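You operate a simulated robot arm through the tools that you are given. There is no shell and no other tool. Be economical: measure what you need, move in short steps, check, and stop when the job is done.

The job below is to be done with a simulated robot arm. You get a single attempt, and the scene is never put back.

## Task
Gauge the tan bar and fit the shim that makes it 130 mm.
Fine: shim in the shim slot, teal knob tight; slider drawn back, bar in the blue tray.

The check looks at the end state, three seconds after you hand in, the way a careful person would. Anything else that was tipped, shoved, dropped, spilled or broken makes it a failure.

## Robot
A 7-joint arm with a two-finger parallel gripper, fixed in place. Base frame: the origin is at the foot of the arm, x ahead of it, y to its left, z up; the work surface is at about z = 0.004. Units: m, degrees, N and s.
With the tool pointing down near the work surface it reaches from about 0.22 to 0.58 m from the base axis. Its first joint turns from -66.0 to 66.0 degrees. Payload 2.5 kg.
The tool frame sits at the grasp point between the pads (the TCP): z along the fingers, y along the line on which they close. The tips reach 0.023 m beyond it. Largest opening 0.094 m; finger width 0.038, thickness 0.01; the body of the gripper, 0.054 by 0.096 m, starts 0.039 m behind the TCP.
Orientation is told as [roll, pitch, yaw] about the base's x, y, z axes, in that order, counted from this pose: with the fingers straight down and closing along the base's y, the tool's x points along the base's -x, its y along +y and its z along -z.

## Interface
- The arm moves only by the tool arm_command. Its argument "motion" is one flat list of numbers, 7 for each row, row after row: the turn, a rotation vector about the tool's x, y, z in degrees, then the shift along the tool's x, y, z in m, then the finger opening in m, from 0 to 0.094. In form: [ax, ay, az, x, y, z, fingers, ax, ay, az, x, y, z, fingers, ...]. A call has 1 to 8 rows; each row is the pose to reach, as a shift and turn from the pose commanded when the call began, along the tool's axes at that moment. Rows are played at 5 a second. More than 0.05 m and 8.6 degrees between two rows, or a gripper value outside its range, and nothing of the call is played. A pose out of reach is approached as far as the arm can. The call stops where the force on the tool passes 70 N (or 10 N more than at its start, if that is more) or the arm is blocked; 0.2 s more then pass. The fingers move at their own pace (about 0.108 m/s each) and stop on an object; they squeeze with about 31 N. The grip force told is the motor's: it shows also when the fingers shut on nothing. Time passes only in rows, and 0.2 s behind the last, so rows that repeat a pose let the fingers close. It gives the time, the measured TCP pose, the force on the tool (base axes), the opening and the grip force at its end, in the units of the frame above (readings bear some noise), and new pictures: "pictures" is both (left out), scene, wrist or none.
- Cameras (640 x 400 px; columns grow to the right, rows downward): "scene" is fixed at [0.1082, -0.401, 0.5381]; the picture's right is [0.91, -0.42, 0.00], its down [-0.25, -0.54, -0.80] and it looks along [0.34, 0.73, -0.59] (base axes); focal length 243 px, centre (320, 200). "wrist" rides on the gripper at [0.086, 0.016, -0.074] in the tool frame; the picture's right is [-0.18, 0.98, 0.00], its down [-0.58, -0.11, -0.81] and it looks along [-0.79, -0.15, 0.59] (tool axes); focal length 243 px, centre (320, 200). There is no depth. A picture from a camera that has moved, and an enlarged one, comes with that camera's place and axes in the base frame and with its lens.
- zoom(camera, box): a new picture of the part [left, top, right, bottom] of that camera's present view, enlarged. It takes no simulated time.
- sign_off(): hands the job in; it is judged then, once.

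Work in short steps. Places have to be worked out from the pictures, the camera data and where the tool is seen: move nearer, look again, correct. Check each grasp and each placing, and mend what went wrong. You have 120 turns and 200 pictures in all, those below and enlarged ones among them. Open the gripper and draw the arm clear of the work before you hand the job in, unless the task says otherwise; then end with one line.

The tools are called after "Request:" as name(argument=value, ...) on one line, values as JSON. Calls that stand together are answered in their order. arm_command: Moves the arm, as the interface text tells. Its arguments: {"type":"object","properties":{"motion":{"type":"array"},"pictures":{"type":"string","enum":["both","scene","wrist","none"]}},"required":["motion"]} The other tools are called the same way: zoom (camera, box) takes an enlarged picture of a part of a camera's view; sign_off () hands the job in.

At the start:

```text
t: 0.0
position: [0.3374, 0.1751, 0.2995]
ee_rot: [0.1, 0.1, 0.0]
force: [-0.4, 0.3, -0.5]
opening: 0.0941
gripper_force: 0.0
```

scene: 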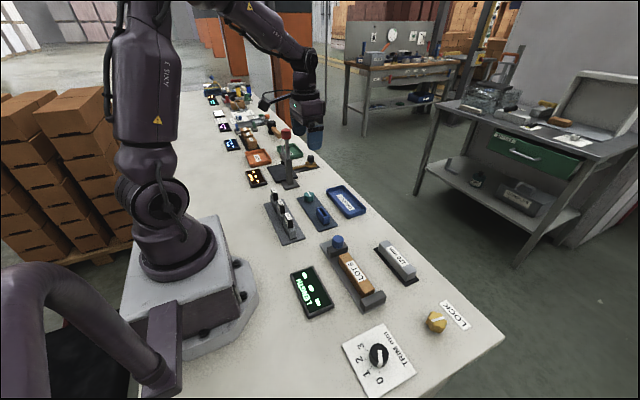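
wrist: 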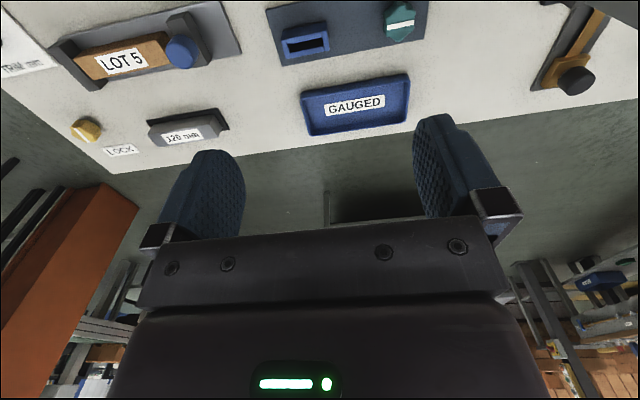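

I start by enlarging the scene to identify the parts before moving.

Request:
zoom(camera="scene", box=[240, 220, 500, 400])

Request:
zoom(camera="scene", box=[200, 80, 380, 250])

Request:
zoom(camera="wrist", box=[0, 0, 440, 180])

```text
2.22 times, centred on (370, 310) of scene
camera zoom: at [0.1082, -0.401, 0.5381], right [0.91, -0.42, 0.0], down [-0.25, -0.54, -0.8], along [0.34, 0.73, -0.59], focal length 540 px, centre (209, -44)
```

zoom: 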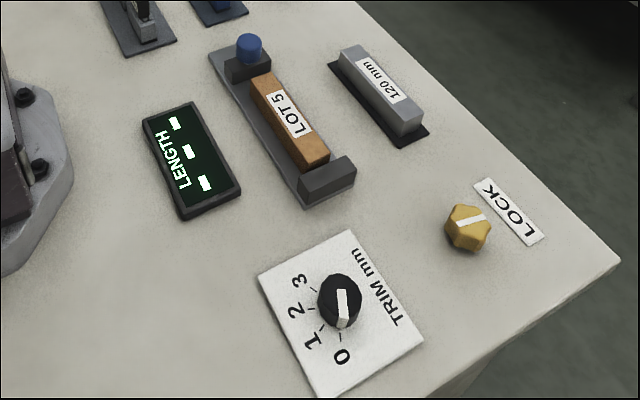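

```text
2.35 times, centred on (290, 165) of scene
camera zoom: at [0.1082, -0.401, 0.5381], right [0.91, -0.42, 0.0], down [-0.25, -0.54, -0.8], along [0.34, 0.73, -0.59], focal length 572 px, centre (391, 282)
```

zoom: 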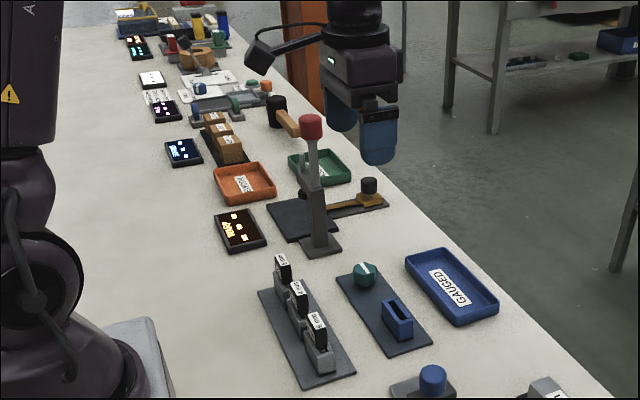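

```text
1.45 times, centred on (220, 90) of wrist
camera zoom: at [0.2497, 0.1919, 0.3734], right [0.18, 0.98, 0.0], down [0.58, -0.11, 0.81], along [0.79, -0.15, -0.59], focal length 353 px, centre (466, 360)
```

zoom: 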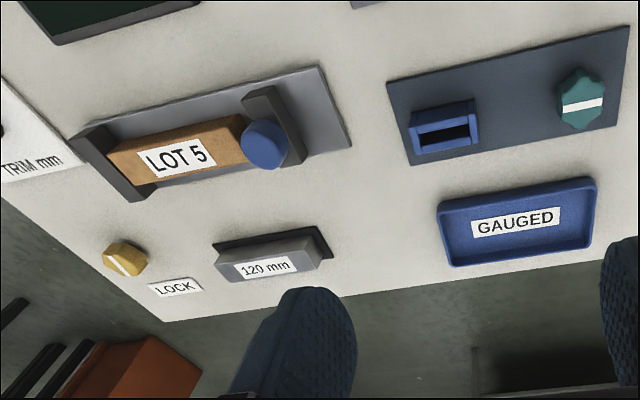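

The gauge, with the bar between a fixed jaw and the slider, is at about (0.35, -0.10). The shim rack is near (0.26, 0.2), the slot near (0.37, 0.15) and the teal knob near (0.37, 0.26). I tilt the wrist so its camera looks down, to get a proper survey.

Request:
arm_command(motion=[0, 8, 0, 0, 0, 0, 0.094, 0, 16, 0, 0, 0, 0, 0.094, 0, 24, 0, 0, 0, 0, 0.094, 0, 32, 0, 0, 0, 0, 0.094, 0, 40, 0, 0, 0, 0, 0.094, 0, 40, 0, 0, 0, 0, 0.094], pictures="wrist")

Request:
zoom(camera="scene", box=[255, 180, 345, 250])

```text
t: 1.4
position: [0.3358, 0.1763, 0.2994]
ee_rot: [0.0, 40.0, 0.0]
force: [-0.3, -0.3, 0.2]
opening: 0.0942
gripper_force: 0.0
camera wrist: at [0.3181, 0.1918, 0.4118], right [0.14, 0.98, -0.12], down [0.96, -0.11, 0.24], along [0.23, -0.15, -0.96], focal length 243 px, centre (320, 200)
```

wrist: 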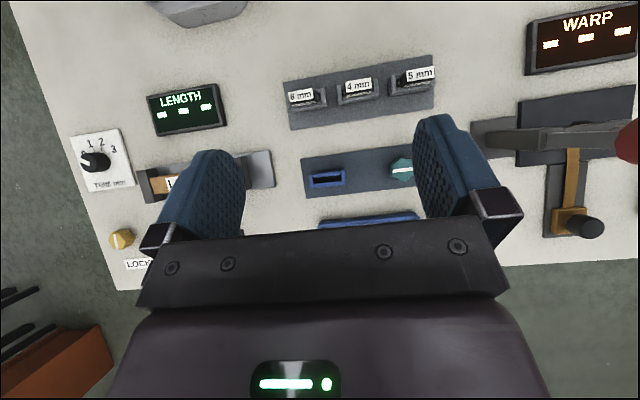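

```text
5.71 times, centred on (300, 215) of scene
camera zoom: at [0.1082, -0.401, 0.5381], right [0.91, -0.42, 0.0], down [-0.25, -0.54, -0.8], along [0.34, 0.73, -0.59], focal length 1390 px, centre (434, 114)
```

zoom: 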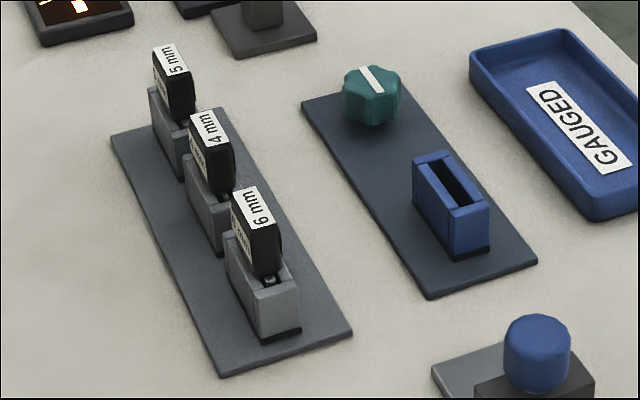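

The shims are 6, 4 and 5 mm. I move the tilted camera over the gauge for a precise look.

Request:
arm_command(motion=[0, 0, 0, -0.0156, -0.0417, -0.0022, 0.094, 0, 0, 0, -0.0312, -0.0833, -0.0044, 0.094, 0, 0, 0, -0.0468, -0.125, -0.0066, 0.094, 0, 0, 0, -0.0623, -0.1667, -0.0087, 0.094, 0, 0, 0, -0.0779, -0.2083, -0.0109, 0.094, 0, 0, 0, -0.0935, -0.25, -0.0131, 0.094, 0, 0, 0, -0.0935, -0.25, -0.0131, 0.094], pictures="wrist")

```text
t: 3.0
position: [0.4185, -0.0746, 0.2481]
ee_rot: [0.0, 40.1, 0.0]
force: [0.0, -0.1, -0.1]
opening: 0.0938
gripper_force: 0.0
camera wrist: at [0.398, -0.0594, 0.3603], right [0.14, 0.98, -0.12], down [0.96, -0.11, 0.24], along [0.23, -0.15, -0.96], focal length 243 px, centre (320, 200)
```

wrist: 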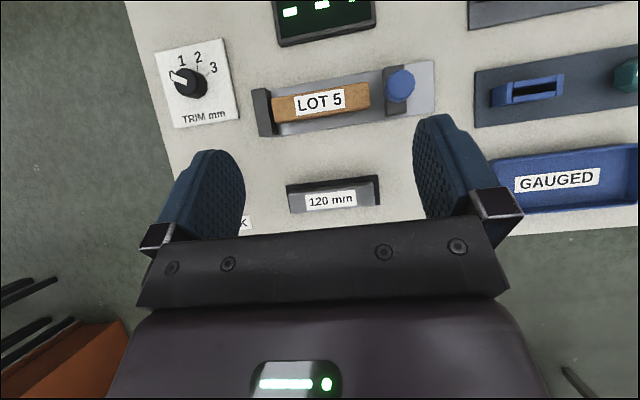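

The slider knob is at about (0.348, 0.001) and the bar runs from y ≈ -0.156 to -0.029, with a gap to the slider. I straighten the tool and go above the knob.

Request:
arm_command(motion=[0, -8, 0, -0.0034, 0.015, 0.0259, 0.094, 0, -16, 0, -0.0068, 0.03, 0.0517, 0.094, 0, -24, 0, -0.0103, 0.045, 0.0776, 0.094, 0, -32, 0, -0.0137, 0.06, 0.1034, 0.094, 0, -40, 0, -0.0171, 0.075, 0.1293, 0.094, 0, -40, 0, -0.0171, 0.075, 0.1293, 0.094], pictures="scene")

Request:
zoom(camera="scene", box=[280, 190, 440, 320])

```text
t: 4.4
position: [0.3479, -0.0002, 0.138]
ee_rot: [0.0, 0.0, -0.1]
force: [-0.6, 0.9, 0.9]
opening: 0.0942
gripper_force: 0.0
```

scene: 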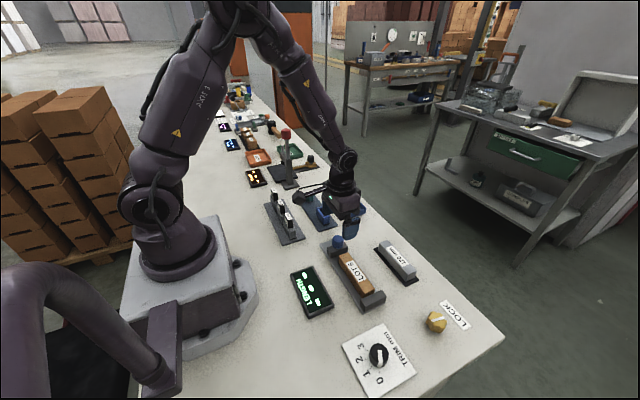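

```text
3.08 times, centred on (360, 255) of scene
camera zoom: at [0.1082, -0.401, 0.5381], right [0.91, -0.42, 0.0], down [-0.25, -0.54, -0.8], along [0.34, 0.73, -0.59], focal length 748 px, centre (197, 31)
```

zoom: 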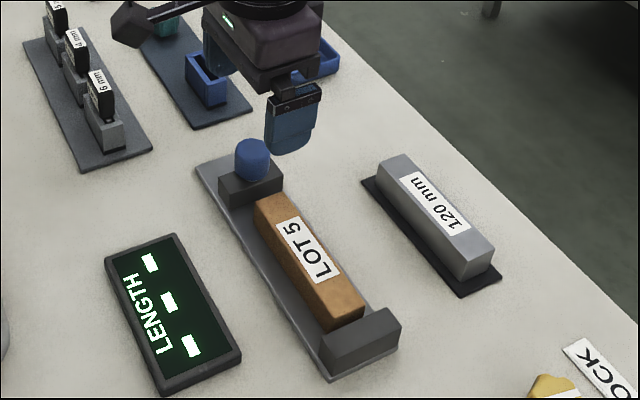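

Knob top is at about z 0.075 and block top at about 0.047. I descend so that the tips are just above the block and close on the knob.

Request:
arm_command(motion=[0, 0, 0, 0, 0, 0.03, 0.094, 0, 0, 0, 0, 0, 0.06, 0.094, 0, 0, 0, 0, 0, 0.061, 0.02, 0, 0, 0, 0, 0, 0.061, 0.02, 0, 0, 0, 0, 0, 0.061, 0.02])

```text
t: 5.6
position: [0.347, 0.0001, 0.0795]
ee_rot: [0.0, -0.1, 0.1]
force: [1.7, 0.9, -4.7]
opening: 0.0314
gripper_force: 44.6
camera wrist: at [0.2609, 0.0167, 0.1519], right [0.18, 0.98, 0.0], down [0.58, -0.11, 0.81], along [0.79, -0.15, -0.59], focal length 243 px, centre (320, 200)
```

scene: 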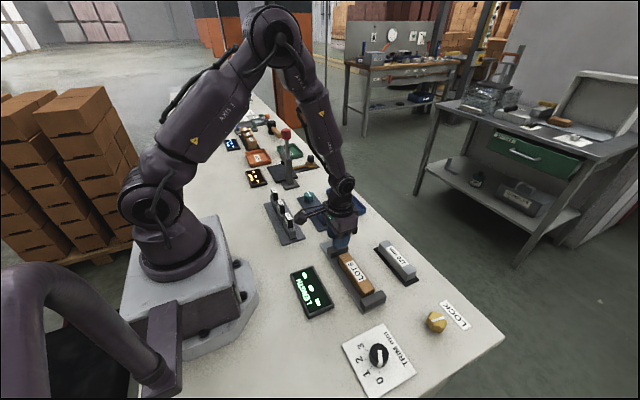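
wrist: 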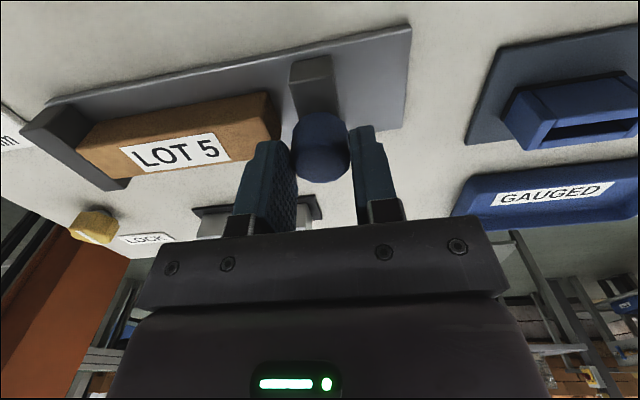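

Gripping the knob (31 mm). I push the slider in -y in small steps, watching the force.

Request:
arm_command(motion=[0, 0, 0, 0, -0.003, 0, 0.02, 0, 0, 0, 0, -0.006, 0, 0.02, 0, 0, 0, 0, -0.009, 0, 0.02, 0, 0, 0, 0, -0.009, 0, 0.02])

Request:
zoom(camera="scene", box=[280, 220, 400, 320])

```text
t: 6.6
position: [0.3478, -0.0095, 0.0792]
ee_rot: [-0.1, -0.1, 0.0]
force: [4.0, -0.6, 7.7]
opening: 0.0311
gripper_force: 45.1
camera wrist: at [0.2606, 0.0076, 0.1517], right [0.18, 0.98, 0.0], down [0.58, -0.11, 0.81], along [0.79, -0.15, -0.59], focal length 243 px, centre (320, 200)
```

scene: 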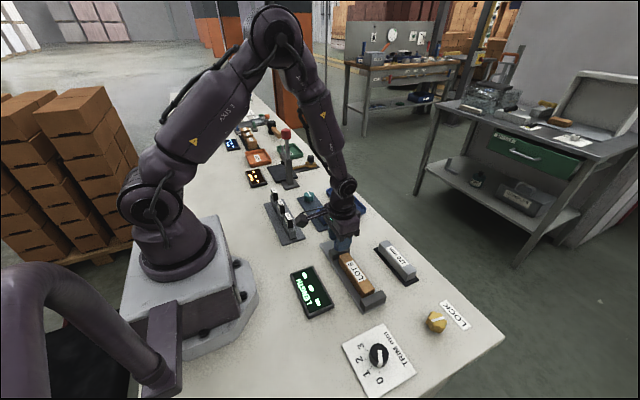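
wrist: 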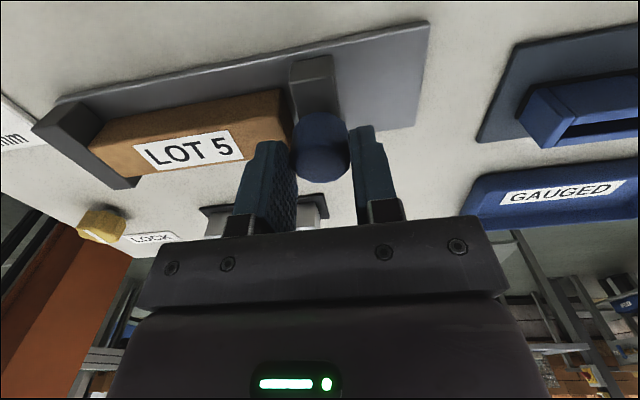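

```text
4.00 times, centred on (340, 270) of scene
camera zoom: at [0.1081, -0.401, 0.5381], right [0.91, -0.42, 0.0], down [-0.25, -0.54, -0.8], along [0.34, 0.73, -0.59], focal length 973 px, centre (240, -80)
```

zoom: 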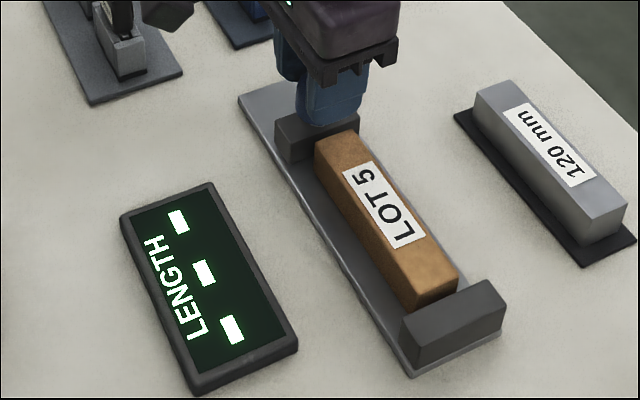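

The slider moves freely and is nearly on the bar, with the display still dashed. I push on in small steps.

Request:
arm_command(motion=[0, 0, 0, 0, -0.003, 0, 0.02, 0, 0, 0, 0, -0.006, 0, 0.02, 0, 0, 0, 0, -0.009, 0, 0.02, 0, 0, 0, 0, -0.012, 0, 0.02, 0, 0, 0, 0, -0.012, 0, 0.02], pictures="wrist")

Request:
zoom(camera="scene", box=[280, 220, 400, 320])

```text
t: 7.8
position: [0.3466, -0.0201, 0.0789]
ee_rot: [-0.1, -0.2, 0.0]
force: [24.8, 0.9, -36.6]
opening: 0.0311
gripper_force: 44.9
camera wrist: at [0.2601, -0.0042, 0.1518], right [0.18, 0.98, 0.0], down [0.58, -0.11, 0.81], along [0.8, -0.15, -0.59], focal length 243 px, centre (320, 200)
```

wrist: 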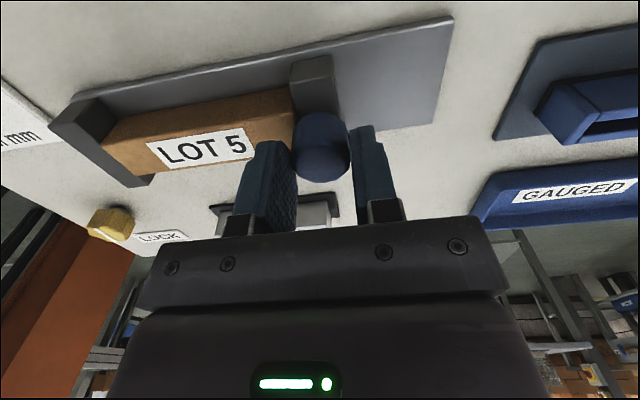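

```text
4.00 times, centred on (340, 270) of scene
camera zoom: at [0.1083, -0.401, 0.538], right [0.91, -0.42, 0.0], down [-0.25, -0.54, -0.8], along [0.34, 0.73, -0.59], focal length 973 px, centre (240, -80)
```

zoom: 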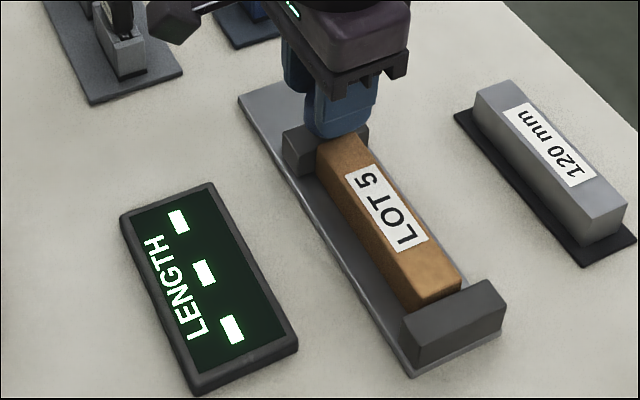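

The force reads +x and -z, so the tips are pressing on something, likely the block or bar. I relax upward 3 mm and 1 mm in -x before going on.

Request:
arm_command(motion=[0, 0, 0, 0.001, 0, -0.003, 0.02, 0, 0, 0, 0.001, 0, -0.003, 0.02], pictures="none")

Request:
zoom(camera="scene", box=[310, 210, 400, 310])

```text
t: 8.4
position: [0.3471, -0.0203, 0.081]
ee_rot: [-0.1, 0.0, 0.0]
force: [19.3, -0.2, -38.5]
opening: 0.0312
gripper_force: 44.8
```

```text
4.00 times, centred on (355, 260) of scene
camera zoom: at [0.1083, -0.401, 0.538], right [0.91, -0.42, 0.0], down [-0.25, -0.54, -0.8], along [0.34, 0.73, -0.59], focal length 973 px, centre (180, -40)
```

zoom: 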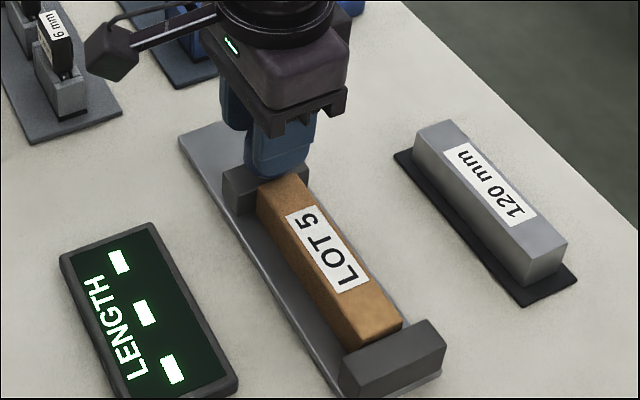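

Force persists, as a stick in the grip. I open to relieve it, then regrip here.

Request:
arm_command(motion=[0, 0, 0, 0.0, 0, 0, 0.06, 0, 0, 0, 0.0, 0, 0, 0.06])

Request:
zoom(camera="scene", box=[280, 220, 400, 320])

```text
t: 9.0
position: [0.3454, -0.0208, 0.0815]
ee_rot: [0.0, 0.1, 0.0]
force: [-0.6, 0.6, 0.3]
opening: 0.0599
gripper_force: 0.0
camera wrist: at [0.2586, -0.004, 0.1555], right [0.18, 0.98, 0.0], down [0.58, -0.11, 0.81], along [0.79, -0.15, -0.59], focal length 243 px, centre (320, 200)
```

scene: 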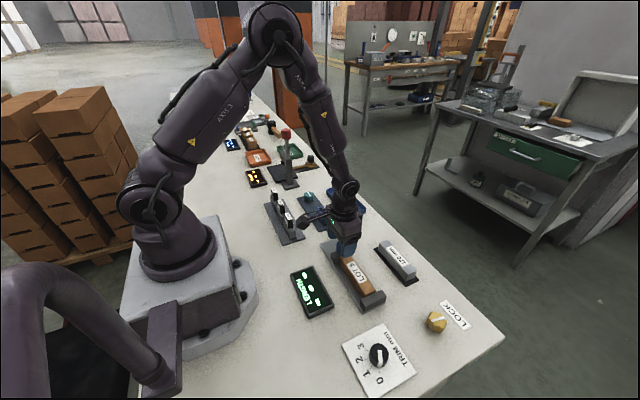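
wrist: 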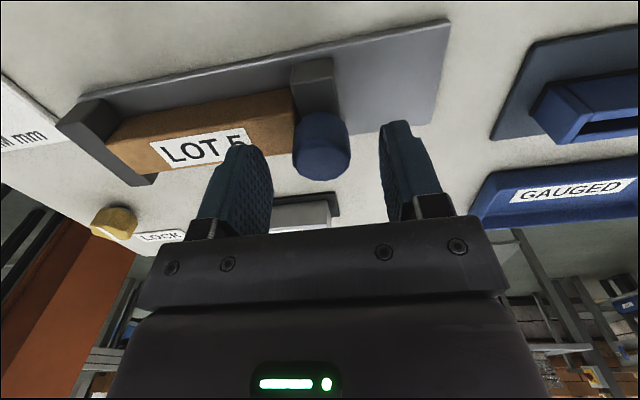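

```text
4.00 times, centred on (340, 270) of scene
camera zoom: at [0.1082, -0.401, 0.5381], right [0.91, -0.42, 0.0], down [-0.25, -0.54, -0.8], along [0.34, 0.73, -0.59], focal length 973 px, centre (240, -80)
```

zoom: 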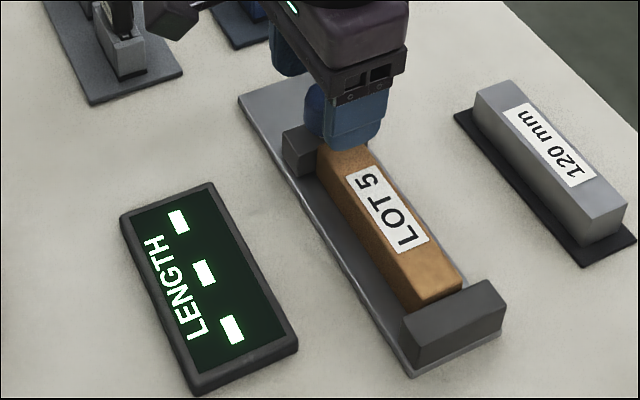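

Gripped forces are relieved, and a small gap to the fixed jaw may remain. I regrip and push 6 mm more.

Request:
arm_command(motion=[0, 0, 0, 0, 0, 0, 0.02, 0, 0, 0, 0, 0, 0, 0.02, 0, 0, 0, 0, -0.002, 0, 0.02, 0, 0, 0, 0, -0.004, 0, 0.02, 0, 0, 0, 0, -0.006, 0, 0.02, 0, 0, 0, 0, -0.006, 0, 0.02], pictures="wrist")

Request:
zoom(camera="scene", box=[280, 220, 400, 320])

```text
t: 10.4
position: [0.3474, -0.0223, 0.0808]
ee_rot: [0.3, 0.0, 0.4]
force: [1.9, 29.0, -3.2]
opening: 0.031
gripper_force: 44.6
camera wrist: at [0.2586, -0.0079, 0.1554], right [0.18, 0.98, 0.0], down [0.58, -0.11, 0.81], along [0.79, -0.14, -0.59], focal length 243 px, centre (320, 200)
```

wrist: 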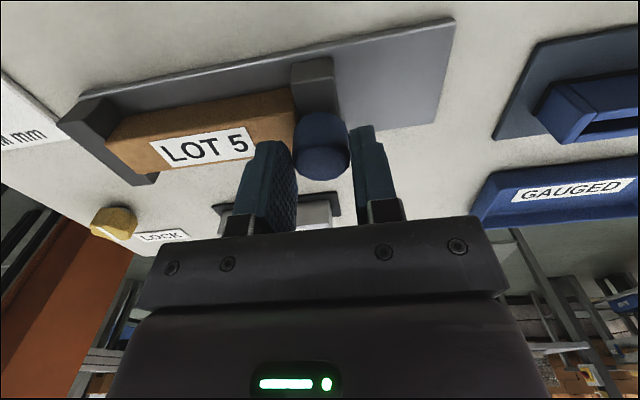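

```text
4.00 times, centred on (340, 270) of scene
camera zoom: at [0.1082, -0.401, 0.538], right [0.91, -0.42, 0.0], down [-0.25, -0.54, -0.8], along [0.34, 0.73, -0.59], focal length 973 px, centre (240, -80)
```

zoom: 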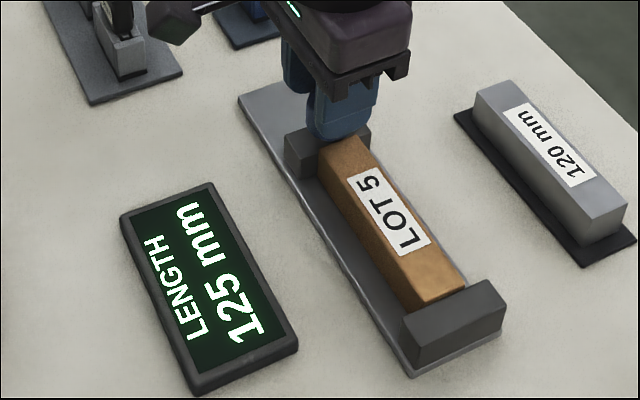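

It reads 125 mm while clamped. The gauge needs checking against the 120 mm standard, so I draw the slider back, then swap the pieces.

Request:
arm_command(motion=[0, 0, 0, 0, 0.006, 0, 0.02, 0, 0, 0, 0, 0.012, 0, 0.02, 0, 0, 0, 0, 0.018, 0, 0.02, 0, 0, 0, 0, 0.024, 0, 0.02, 0, 0, 0, 0, 0.03, 0, 0.02, 0, 0, 0, 0, 0.034, 0, 0.02, 0, 0, 0, 0, 0.034, 0, 0.02], pictures="wrist")

Request:
zoom(camera="scene", box=[280, 220, 400, 320])

```text
t: 12.0
position: [0.3458, 0.0032, 0.0823]
ee_rot: [-0.3, 0.0, -0.4]
force: [-13.1, -33.3, 27.3]
opening: 0.0312
gripper_force: 45.6
camera wrist: at [0.259, 0.0202, 0.1552], right [0.19, 0.98, -0.01], down [0.58, -0.11, 0.81], along [0.79, -0.16, -0.59], focal length 243 px, centre (320, 200)
```

wrist: 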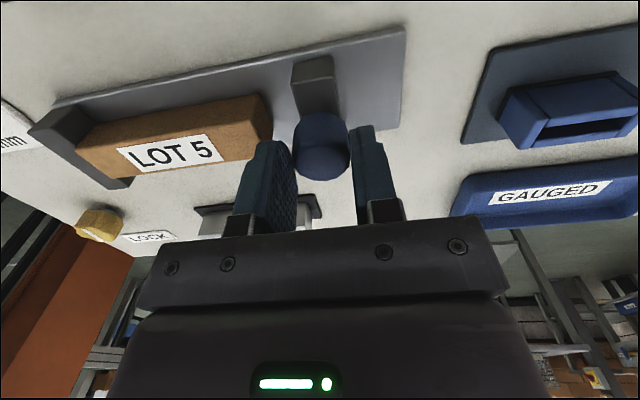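

```text
4.00 times, centred on (340, 270) of scene
camera zoom: at [0.1081, -0.401, 0.5381], right [0.91, -0.42, 0.0], down [-0.25, -0.54, -0.8], along [0.34, 0.73, -0.59], focal length 973 px, centre (240, -80)
```

zoom: 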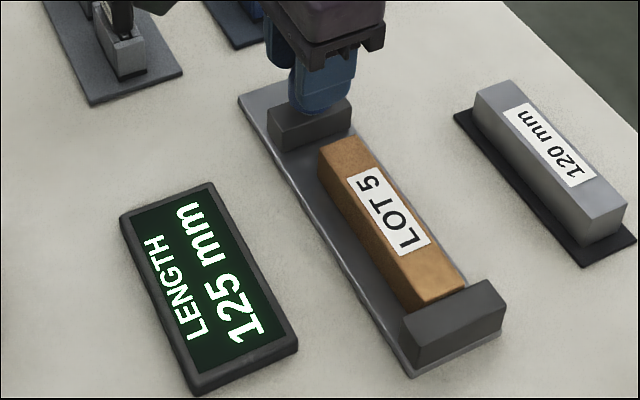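

The slider is at its back stop and the display holds 125. I release and rise.

Request:
arm_command(motion=[0, 0, 0, 0, -0.008, 0, 0.06, 0, 0, 0, 0, -0.008, 0, 0.06, 0, 0, 0, 0, -0.008, -0.04, 0.06, 0, 0, 0, 0, -0.008, -0.08, 0.08, 0, 0, -8, 0, -0.035, -0.09, 0.08, 0, 0, -16, 0, -0.065, -0.09, 0.08, 0, 0, -24, 0, -0.1, -0.09, 0.08], pictures="none")

Request:
arm_command(motion=[0, 0, -8.5, 0, 0, 0, 0.08, 0, 0, -17, 0, 0, 0, 0.08, 0, 0, -25.5, 0, 0, 0, 0.08, 0, 0, -34, 0, 0, 0, 0.08, 0, 0, -42, 0, 0, 0, 0.08, 0, 0, -50, 0, 0, 0, 0.08, 0, 0, -58, 0, 0, 0, 0.08, 0, 0, -66, 0, 0, 0, 0.08])

```text
t: 13.6
position: [0.3459, -0.0925, 0.1716]
ee_rot: [0.0, 0.0, 24.3]
force: [-0.4, -0.7, -0.7]
opening: 0.08
gripper_force: 0.1
```

```text
t: 15.4
position: [0.347, -0.0913, 0.1712]
ee_rot: [0.0, 0.0, 90.1]
force: [0.5, 0.5, 0.4]
opening: 0.08
gripper_force: 0.1
camera wrist: at [0.3293, -0.1789, 0.2451], right [-0.98, 0.18, 0.0], down [0.11, 0.58, 0.81], along [0.15, 0.79, -0.59], focal length 243 px, centre (320, 200)
```

scene: 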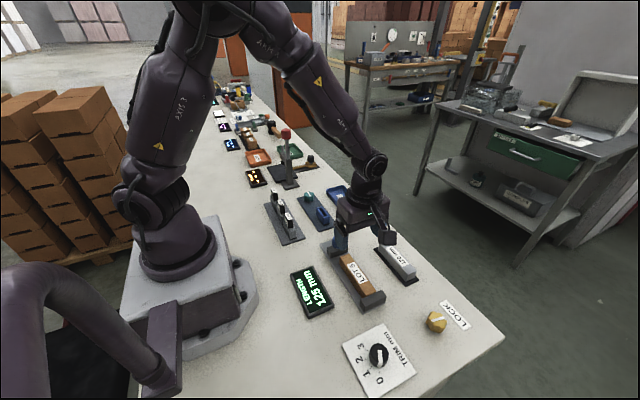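
wrist: 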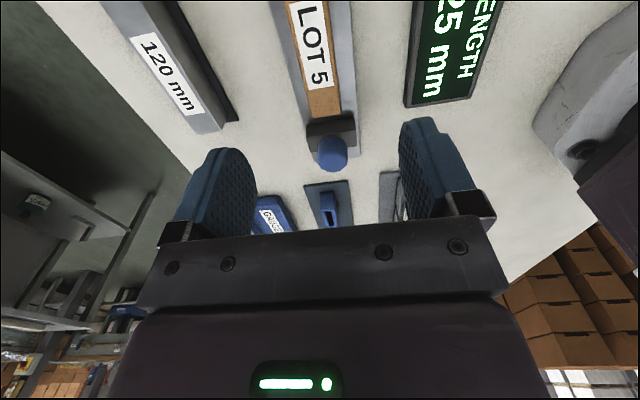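

The bar is centred under the tool at x ≈ 0.347. I descend and grip it.

Request:
arm_command(motion=[0, 0, 0, 0, 0, 0.04, 0.06, 0, 0, 0, 0, 0, 0.08, 0.06, 0, 0, 0, 0, 0, 0.11, 0.06, 0, 0, 0, 0, 0, 0.127, 0.06, 0, 0, 0, 0, 0, 0.127, 0.01, 0, 0, 0, 0, 0, 0.127, 0.01, 0, 0, 0, 0, 0, 0.127, 0.01])

Request:
zoom(camera="scene", box=[290, 190, 450, 320])

```text
t: 17.0
position: [0.3466, -0.0944, 0.0433]
ee_rot: [0.1, 0.0, 90.0]
force: [0.6, 0.2, 0.1]
opening: 0.0291
gripper_force: 31.5
camera wrist: at [0.3284, -0.1801, 0.1178], right [-0.98, 0.18, 0.0], down [0.11, 0.58, 0.81], along [0.15, 0.79, -0.59], focal length 243 px, centre (320, 200)
```

scene: 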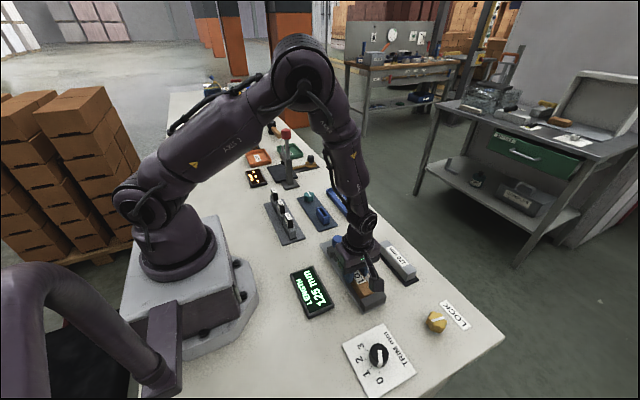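
wrist: 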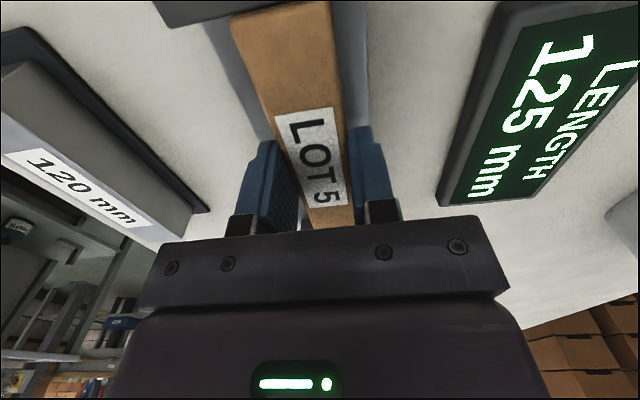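

```text
3.08 times, centred on (370, 255) of scene
camera zoom: at [0.1082, -0.401, 0.5381], right [0.91, -0.42, 0.0], down [-0.25, -0.54, -0.8], along [0.34, 0.73, -0.59], focal length 748 px, centre (166, 31)
```

zoom: 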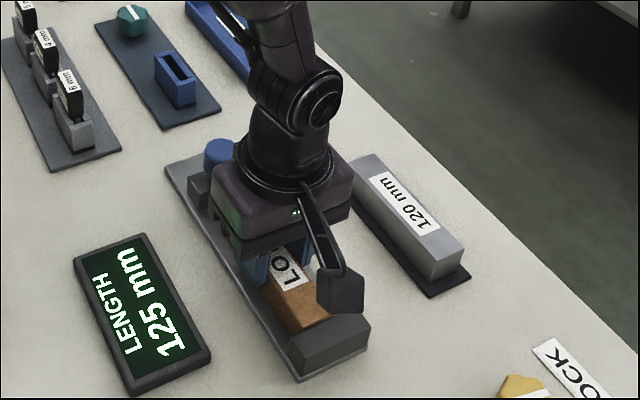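

Bar held at 29 mm width. I lift 0.1 m, then travel to above the tray, centred at about (0.479, 0.205).

Request:
arm_command(motion=[0, 0, 0, 0, 0, -0.04, 0.01, 0, 0, 0, 0, 0, -0.08, 0.01, 0, 0, 0, 0, 0, -0.1, 0.01], pictures="none")

Request:
arm_command(motion=[0, 0, 0, -0.042, -0.019, 0, 0.01, 0, 0, 0, -0.085, -0.038, 0, 0.01, 0, 0, 0, -0.128, -0.057, 0, 0.01, 0, 0, 0, -0.171, -0.076, 0, 0.01, 0, 0, 0, -0.214, -0.095, 0, 0.01, 0, 0, 0, -0.257, -0.114, 0, 0.01, 0, 0, 0, -0.298, -0.132, 0, 0.01, 0, 0, 0, -0.298, -0.132, 0, 0.01])

Request:
zoom(camera="scene", box=[290, 150, 420, 250])

```text
t: 17.8
position: [0.3458, -0.0939, 0.1449]
ee_rot: [0.0, 0.0, 90.0]
force: [-0.8, 0.1, -1.6]
opening: 0.0292
gripper_force: 31.0
```

```text
t: 19.6
position: [0.4812, 0.2073, 0.1417]
ee_rot: [0.1, -0.1, 90.0]
force: [-0.6, 0.8, -1.3]
opening: 0.0292
gripper_force: 30.8
camera wrist: at [0.4636, 0.1209, 0.2158], right [-0.98, 0.18, 0.0], down [0.11, 0.58, 0.81], along [0.15, 0.79, -0.59], focal length 243 px, centre (320, 200)
```

scene: 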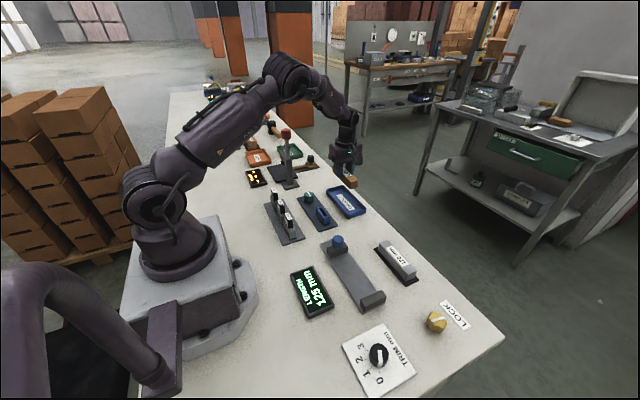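
wrist: 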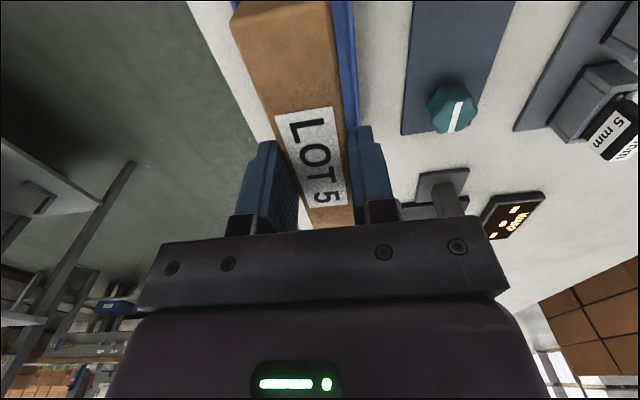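

```text
4.00 times, centred on (355, 200) of scene
camera zoom: at [0.1082, -0.401, 0.5381], right [0.91, -0.42, 0.0], down [-0.25, -0.54, -0.8], along [0.34, 0.73, -0.59], focal length 973 px, centre (180, 200)
```

zoom: 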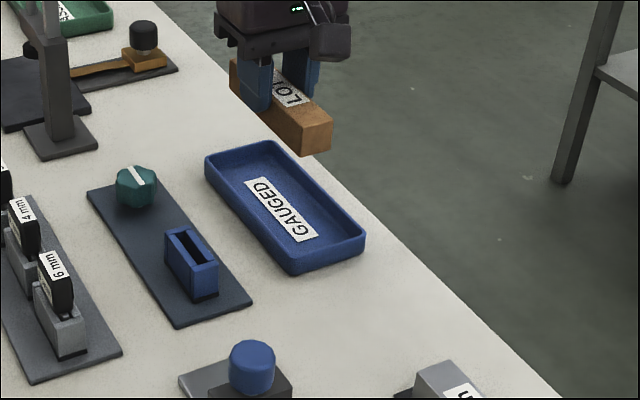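

Combining views, the tray centre comes out at about (0.488, 0.206). I shift +7 mm in x and lower to 0.08 to check.

Request:
arm_command(motion=[0, 0, 0, 0, -0.006, 0.03, 0.01, 0, 0, 0, 0, -0.006, 0.06, 0.01, 0, 0, 0, 0, -0.006, 0.06, 0.01], pictures="wrist")

Request:
zoom(camera="scene", box=[310, 150, 400, 230])

```text
t: 20.4
position: [0.4859, 0.2046, 0.0808]
ee_rot: [0.0, -0.1, 90.0]
force: [-0.2, 0.0, -1.2]
opening: 0.0292
gripper_force: 31.4
camera wrist: at [0.468, 0.119, 0.1555], right [-0.98, 0.18, 0.0], down [0.11, 0.58, 0.81], along [0.15, 0.79, -0.59], focal length 243 px, centre (320, 200)
```

wrist: 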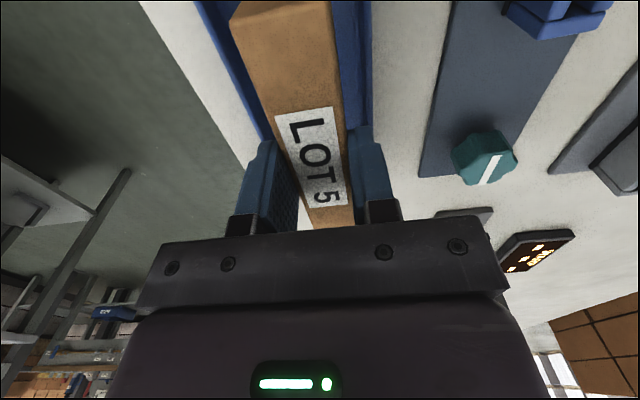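

```text
5.00 times, centred on (355, 190) of scene
camera zoom: at [0.1082, -0.401, 0.5381], right [0.91, -0.42, 0.0], down [-0.25, -0.54, -0.8], along [0.34, 0.73, -0.59], focal length 1216 px, centre (145, 250)
```

zoom: 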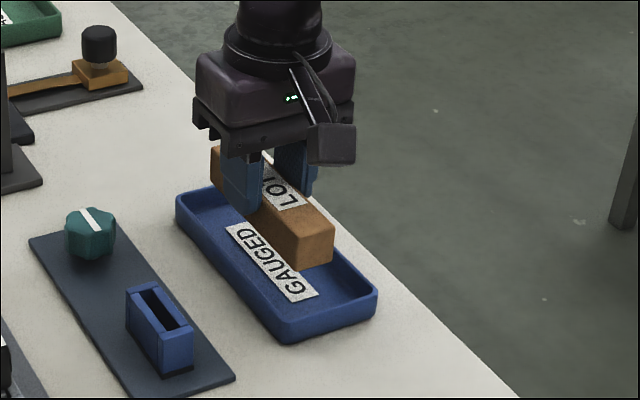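

Tray centre is nearer x ≈ 0.491, and y is good. I shift +5 mm and lower into the tray.

Request:
arm_command(motion=[0, 0, 0, 0, -0.005, 0.015, 0.01, 0, 0, 0, 0, -0.005, 0.03, 0.01, 0, 0, 0, 0, -0.005, 0.036, 0.01, 0, 0, 0, 0, -0.005, 0.036, 0.01], pictures="wrist")

Request:
zoom(camera="scene", box=[310, 150, 400, 230])

```text
t: 21.4
position: [0.4879, 0.2043, 0.0474]
ee_rot: [0.1, 0.0, 89.9]
force: [-0.4, 0.4, -2.3]
opening: 0.029
gripper_force: 31.1
camera wrist: at [0.4717, 0.1189, 0.1216], right [-0.98, 0.18, 0.0], down [0.11, 0.58, 0.81], along [0.15, 0.79, -0.59], focal length 243 px, centre (320, 200)
```

wrist: 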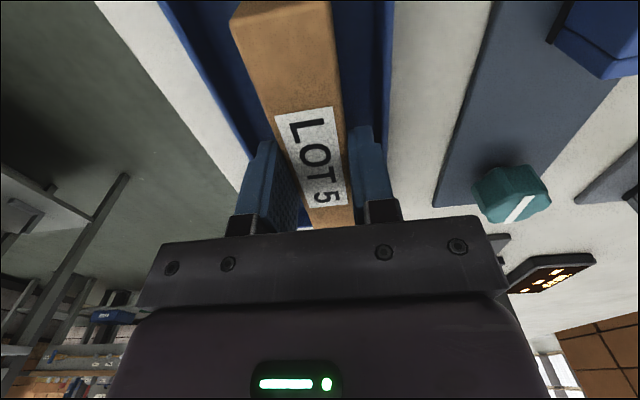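

```text
5.00 times, centred on (355, 190) of scene
camera zoom: at [0.1082, -0.401, 0.5381], right [0.91, -0.42, 0.0], down [-0.25, -0.54, -0.8], along [0.34, 0.73, -0.59], focal length 1216 px, centre (145, 250)
```

zoom: 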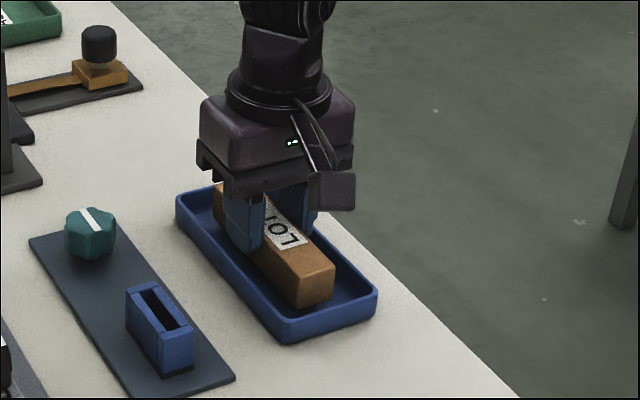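

The bar is well inside the rims and still slightly above the floor. I go down the last few millimetres, feeling for contact.

Request:
arm_command(motion=[0, 0, 0, 0, 0, 0.002, 0.01, 0, 0, 0, 0, 0, 0.004, 0.01, 0, 0, 0, 0, 0, 0.006, 0.01], pictures="none")

Request:
zoom(camera="scene", box=[330, 170, 390, 220])

```text
t: 22.2
position: [0.4892, 0.2072, 0.0424]
ee_rot: [0.0, 0.0, 90.0]
force: [0.1, 0.3, -1.1]
opening: 0.0293
gripper_force: 30.9
```

```text
8.00 times, centred on (360, 195) of scene
camera zoom: at [0.1082, -0.401, 0.5381], right [0.91, -0.42, 0.0], down [-0.25, -0.54, -0.8], along [0.34, 0.73, -0.59], focal length 1946 px, centre (0, 240)
```

zoom: 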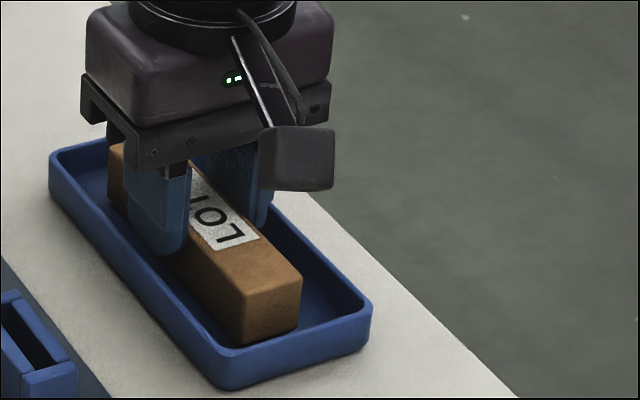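

Still no contact, so I continue in 1–2 mm steps.

Request:
arm_command(motion=[0, 0, 0, 0, 0, 0.002, 0.01, 0, 0, 0, 0, 0, 0.004, 0.01], pictures="none")

Request:
zoom(camera="scene", box=[330, 170, 390, 220])

```text
t: 22.8
position: [0.4892, 0.2063, 0.0411]
ee_rot: [-0.1, 0.0, 90.0]
force: [-9.3, -4.1, 22.8]
opening: 0.0295
gripper_force: 31.1
```

```text
8.00 times, centred on (360, 195) of scene
camera zoom: at [0.1081, -0.4011, 0.5381], right [0.91, -0.42, 0.0], down [-0.25, -0.54, -0.8], along [0.34, 0.73, -0.59], focal length 1946 px, centre (0, 240)
```

zoom: 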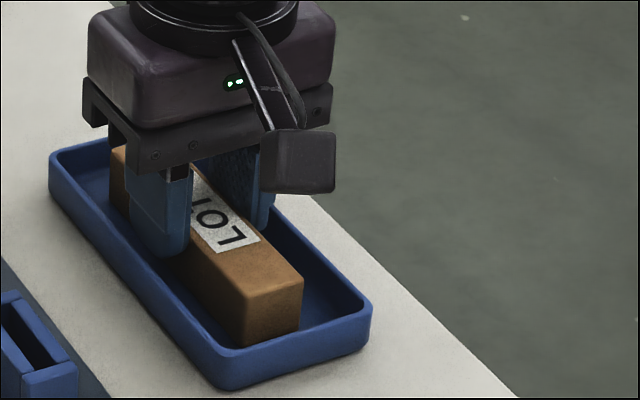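

Contact on the tray floor. I open a little and rise straight up.

Request:
arm_command(motion=[0, 0, 0, 0, 0, -0.002, 0.04, 0, 0, 0, 0, 0, -0.002, 0.04, 0, 0, 0, 0, 0, -0.03, 0.04, 0, 0, 0, 0, 0, -0.07, 0.06, 0, 0, 0, 0, 0, -0.11, 0.06])

```text
t: 24.0
position: [0.4878, 0.2061, 0.1504]
ee_rot: [0.0, 0.0, 90.0]
force: [0.2, 0.1, 0.5]
opening: 0.0598
gripper_force: 0.0
camera wrist: at [0.4717, 0.1194, 0.2237], right [-0.98, 0.18, 0.0], down [0.11, 0.58, 0.81], along [0.15, 0.79, -0.59], focal length 243 px, centre (320, 200)
```

scene: 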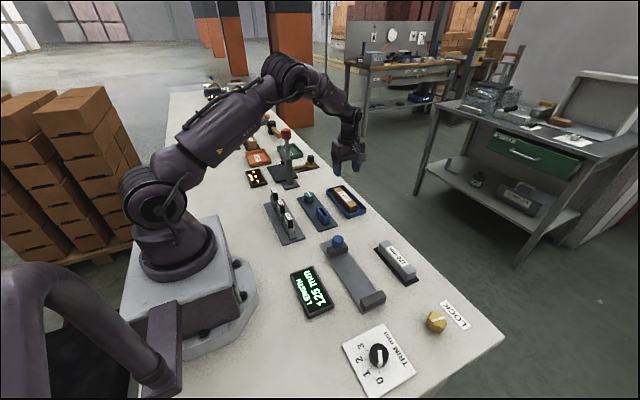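
wrist: 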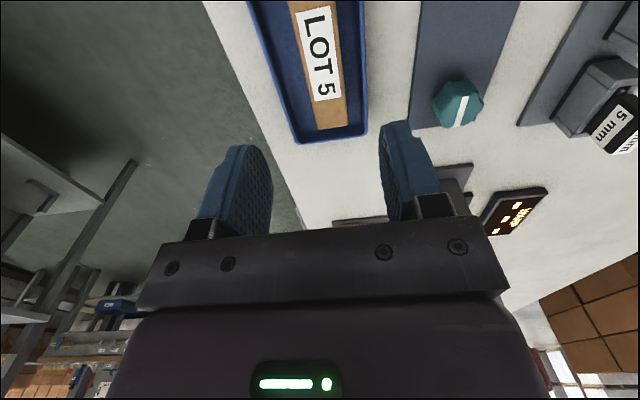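

The bar lies in the tray. Next I move over the 120 mm standard, at about (0.475, -0.096).

Request:
arm_command(motion=[0, 0, 0, 0.043, 0.002, 0, 0.06, 0, 0, 0, 0.086, 0.004, 0, 0.06, 0, 0, 0, 0.129, 0.006, 0, 0.06, 0, 0, 0, 0.172, 0.008, 0, 0.06, 0, 0, 0, 0.215, 0.01, 0, 0.06, 0, 0, 0, 0.258, 0.012, 0, 0.06, 0, 0, 0, 0.302, 0.013, 0.02, 0.06, 0, 0, 0, 0.302, 0.013, 0.03, 0.06], pictures="wrist")

Request:
zoom(camera="scene", box=[340, 210, 450, 300])

```text
t: 25.8
position: [0.4767, -0.0953, 0.1207]
ee_rot: [0.0, 0.0, 90.0]
force: [-0.9, -0.9, -0.9]
opening: 0.06
gripper_force: 0.1
camera wrist: at [0.4599, -0.1816, 0.1938], right [-0.98, 0.18, 0.0], down [0.11, 0.58, 0.81], along [0.15, 0.79, -0.59], focal length 243 px, centre (320, 200)
```

wrist: 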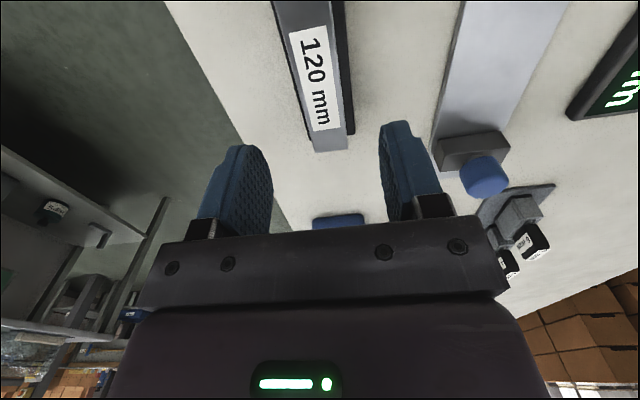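

```text
4.44 times, centred on (395, 255) of scene
camera zoom: at [0.1081, -0.401, 0.5381], right [0.91, -0.42, 0.0], down [-0.25, -0.54, -0.8], along [0.34, 0.73, -0.59], focal length 1081 px, centre (-13, -44)
```

zoom: 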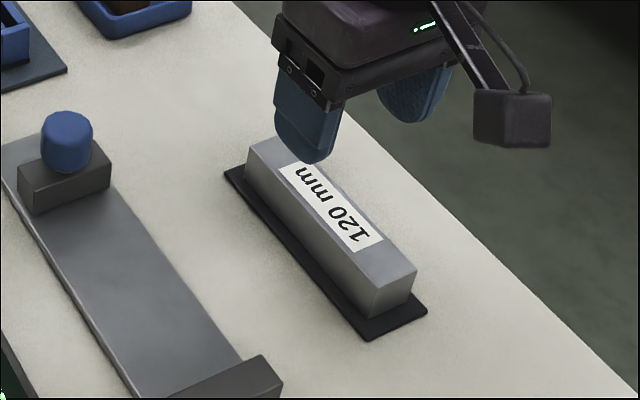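

Well aligned. The far end is at y ≈ -0.039, so the centre is about -0.098. I descend and grip.

Request:
arm_command(motion=[0, 0, 0, 0.003, 0, 0.03, 0.06, 0, 0, 0, 0.003, 0, 0.06, 0.06, 0, 0, 0, 0.003, 0, 0.08, 0.06, 0, 0, 0, 0.003, 0, 0.08, 0.01, 0, 0, 0, 0.003, 0, 0.08, 0.01, 0, 0, 0, 0.003, 0, 0.08, 0.01], pictures="wrist")

Request:
zoom(camera="scene", box=[340, 210, 450, 300])

```text
t: 27.2
position: [0.4764, -0.0989, 0.0374]
ee_rot: [0.0, 0.0, 90.0]
force: [1.3, -0.8, 0.6]
opening: 0.0301
gripper_force: 30.9
camera wrist: at [0.4592, -0.1849, 0.1118], right [-0.98, 0.18, 0.0], down [0.11, 0.58, 0.81], along [0.15, 0.79, -0.59], focal length 243 px, centre (320, 200)
```

wrist: 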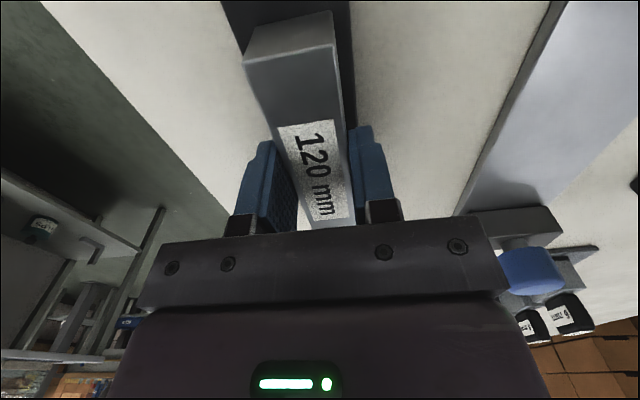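

```text
4.44 times, centred on (395, 255) of scene
camera zoom: at [0.1082, -0.401, 0.5381], right [0.91, -0.42, 0.0], down [-0.25, -0.54, -0.8], along [0.34, 0.73, -0.59], focal length 1081 px, centre (-13, -44)
```

zoom: 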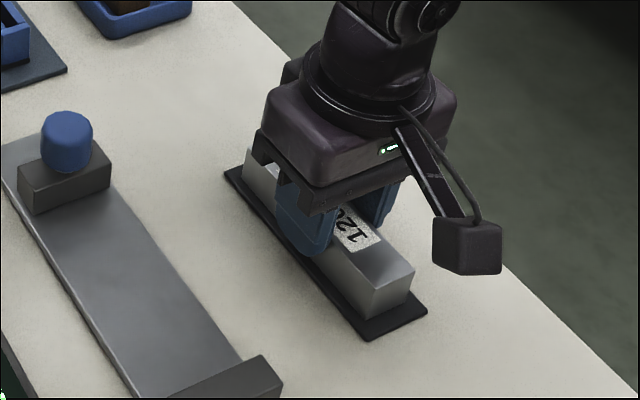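

Gripped (30 mm wide; home spot TCP is 0.4764, -0.0989, 0.0374). I lift and carry it over the gauge bed, with the near end clear of the fixed jaw.

Request:
arm_command(motion=[0, 0, 0, 0, 0, -0.035, 0.01, 0, 0, 0, 0, 0, -0.07, 0.01, 0, 0, 0, -0.003, 0.045, -0.07, 0.01, 0, 0, 0, -0.008, 0.09, -0.07, 0.01, 0, 0, 0, -0.012, 0.1295, -0.07, 0.01, 0, 0, 0, -0.012, 0.1295, -0.05, 0.01, 0, 0, 0, -0.012, 0.1295, -0.03, 0.01, 0, 0, 0, -0.012, 0.1295, -0.03, 0.01], pictures="wrist")

Request:
zoom(camera="scene", box=[280, 210, 400, 320])

```text
t: 29.0
position: [0.3472, -0.0878, 0.068]
ee_rot: [0.0, 0.0, 90.0]
force: [-0.3, 0.1, -3.7]
opening: 0.0298
gripper_force: 31.1
camera wrist: at [0.3292, -0.1744, 0.1421], right [-0.98, 0.18, 0.0], down [0.11, 0.58, 0.81], along [0.15, 0.79, -0.59], focal length 243 px, centre (320, 200)
```

wrist: 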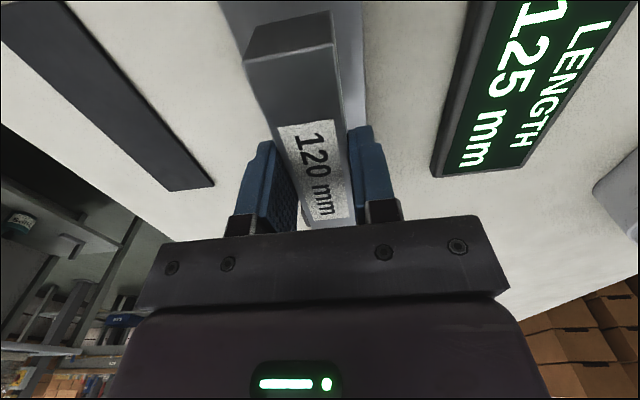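

```text
3.64 times, centred on (340, 265) of scene
camera zoom: at [0.1082, -0.401, 0.5381], right [0.91, -0.42, 0.0], down [-0.25, -0.54, -0.8], along [0.34, 0.73, -0.59], focal length 884 px, centre (247, -36)
```

zoom: 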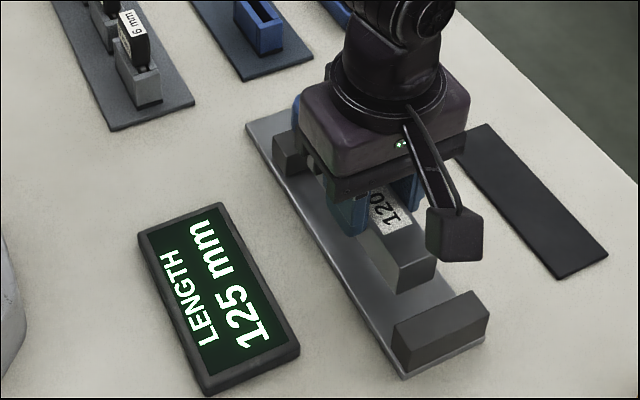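

Clear at both ends. I lower with contact feel.

Request:
arm_command(motion=[0, 0, 0, 0, 0, 0.012, 0.01, 0, 0, 0, 0, 0, 0.022, 0.01, 0, 0, 0, 0, 0, 0.025, 0.01, 0, 0, 0, 0, 0, 0.027, 0.01], pictures="none")

Request:
zoom(camera="scene", box=[280, 210, 400, 320])

```text
t: 30.0
position: [0.3464, -0.0873, 0.0414]
ee_rot: [0.0, 0.0, 90.1]
force: [-1.6, 1.1, 5.4]
opening: 0.0297
gripper_force: 31.2
```

```text
3.64 times, centred on (340, 265) of scene
camera zoom: at [0.1082, -0.401, 0.5381], right [0.91, -0.42, 0.0], down [-0.25, -0.54, -0.8], along [0.34, 0.73, -0.59], focal length 884 px, centre (247, -36)
```

zoom: 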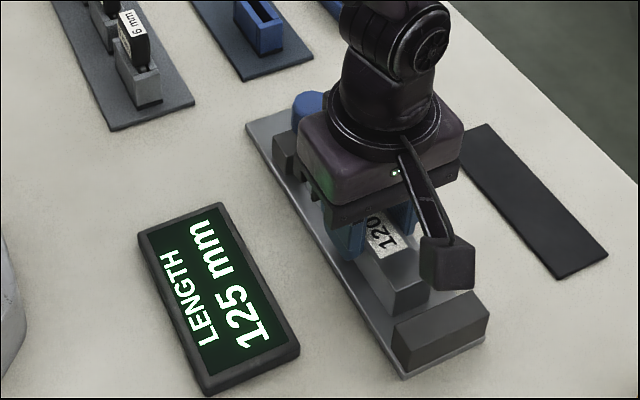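

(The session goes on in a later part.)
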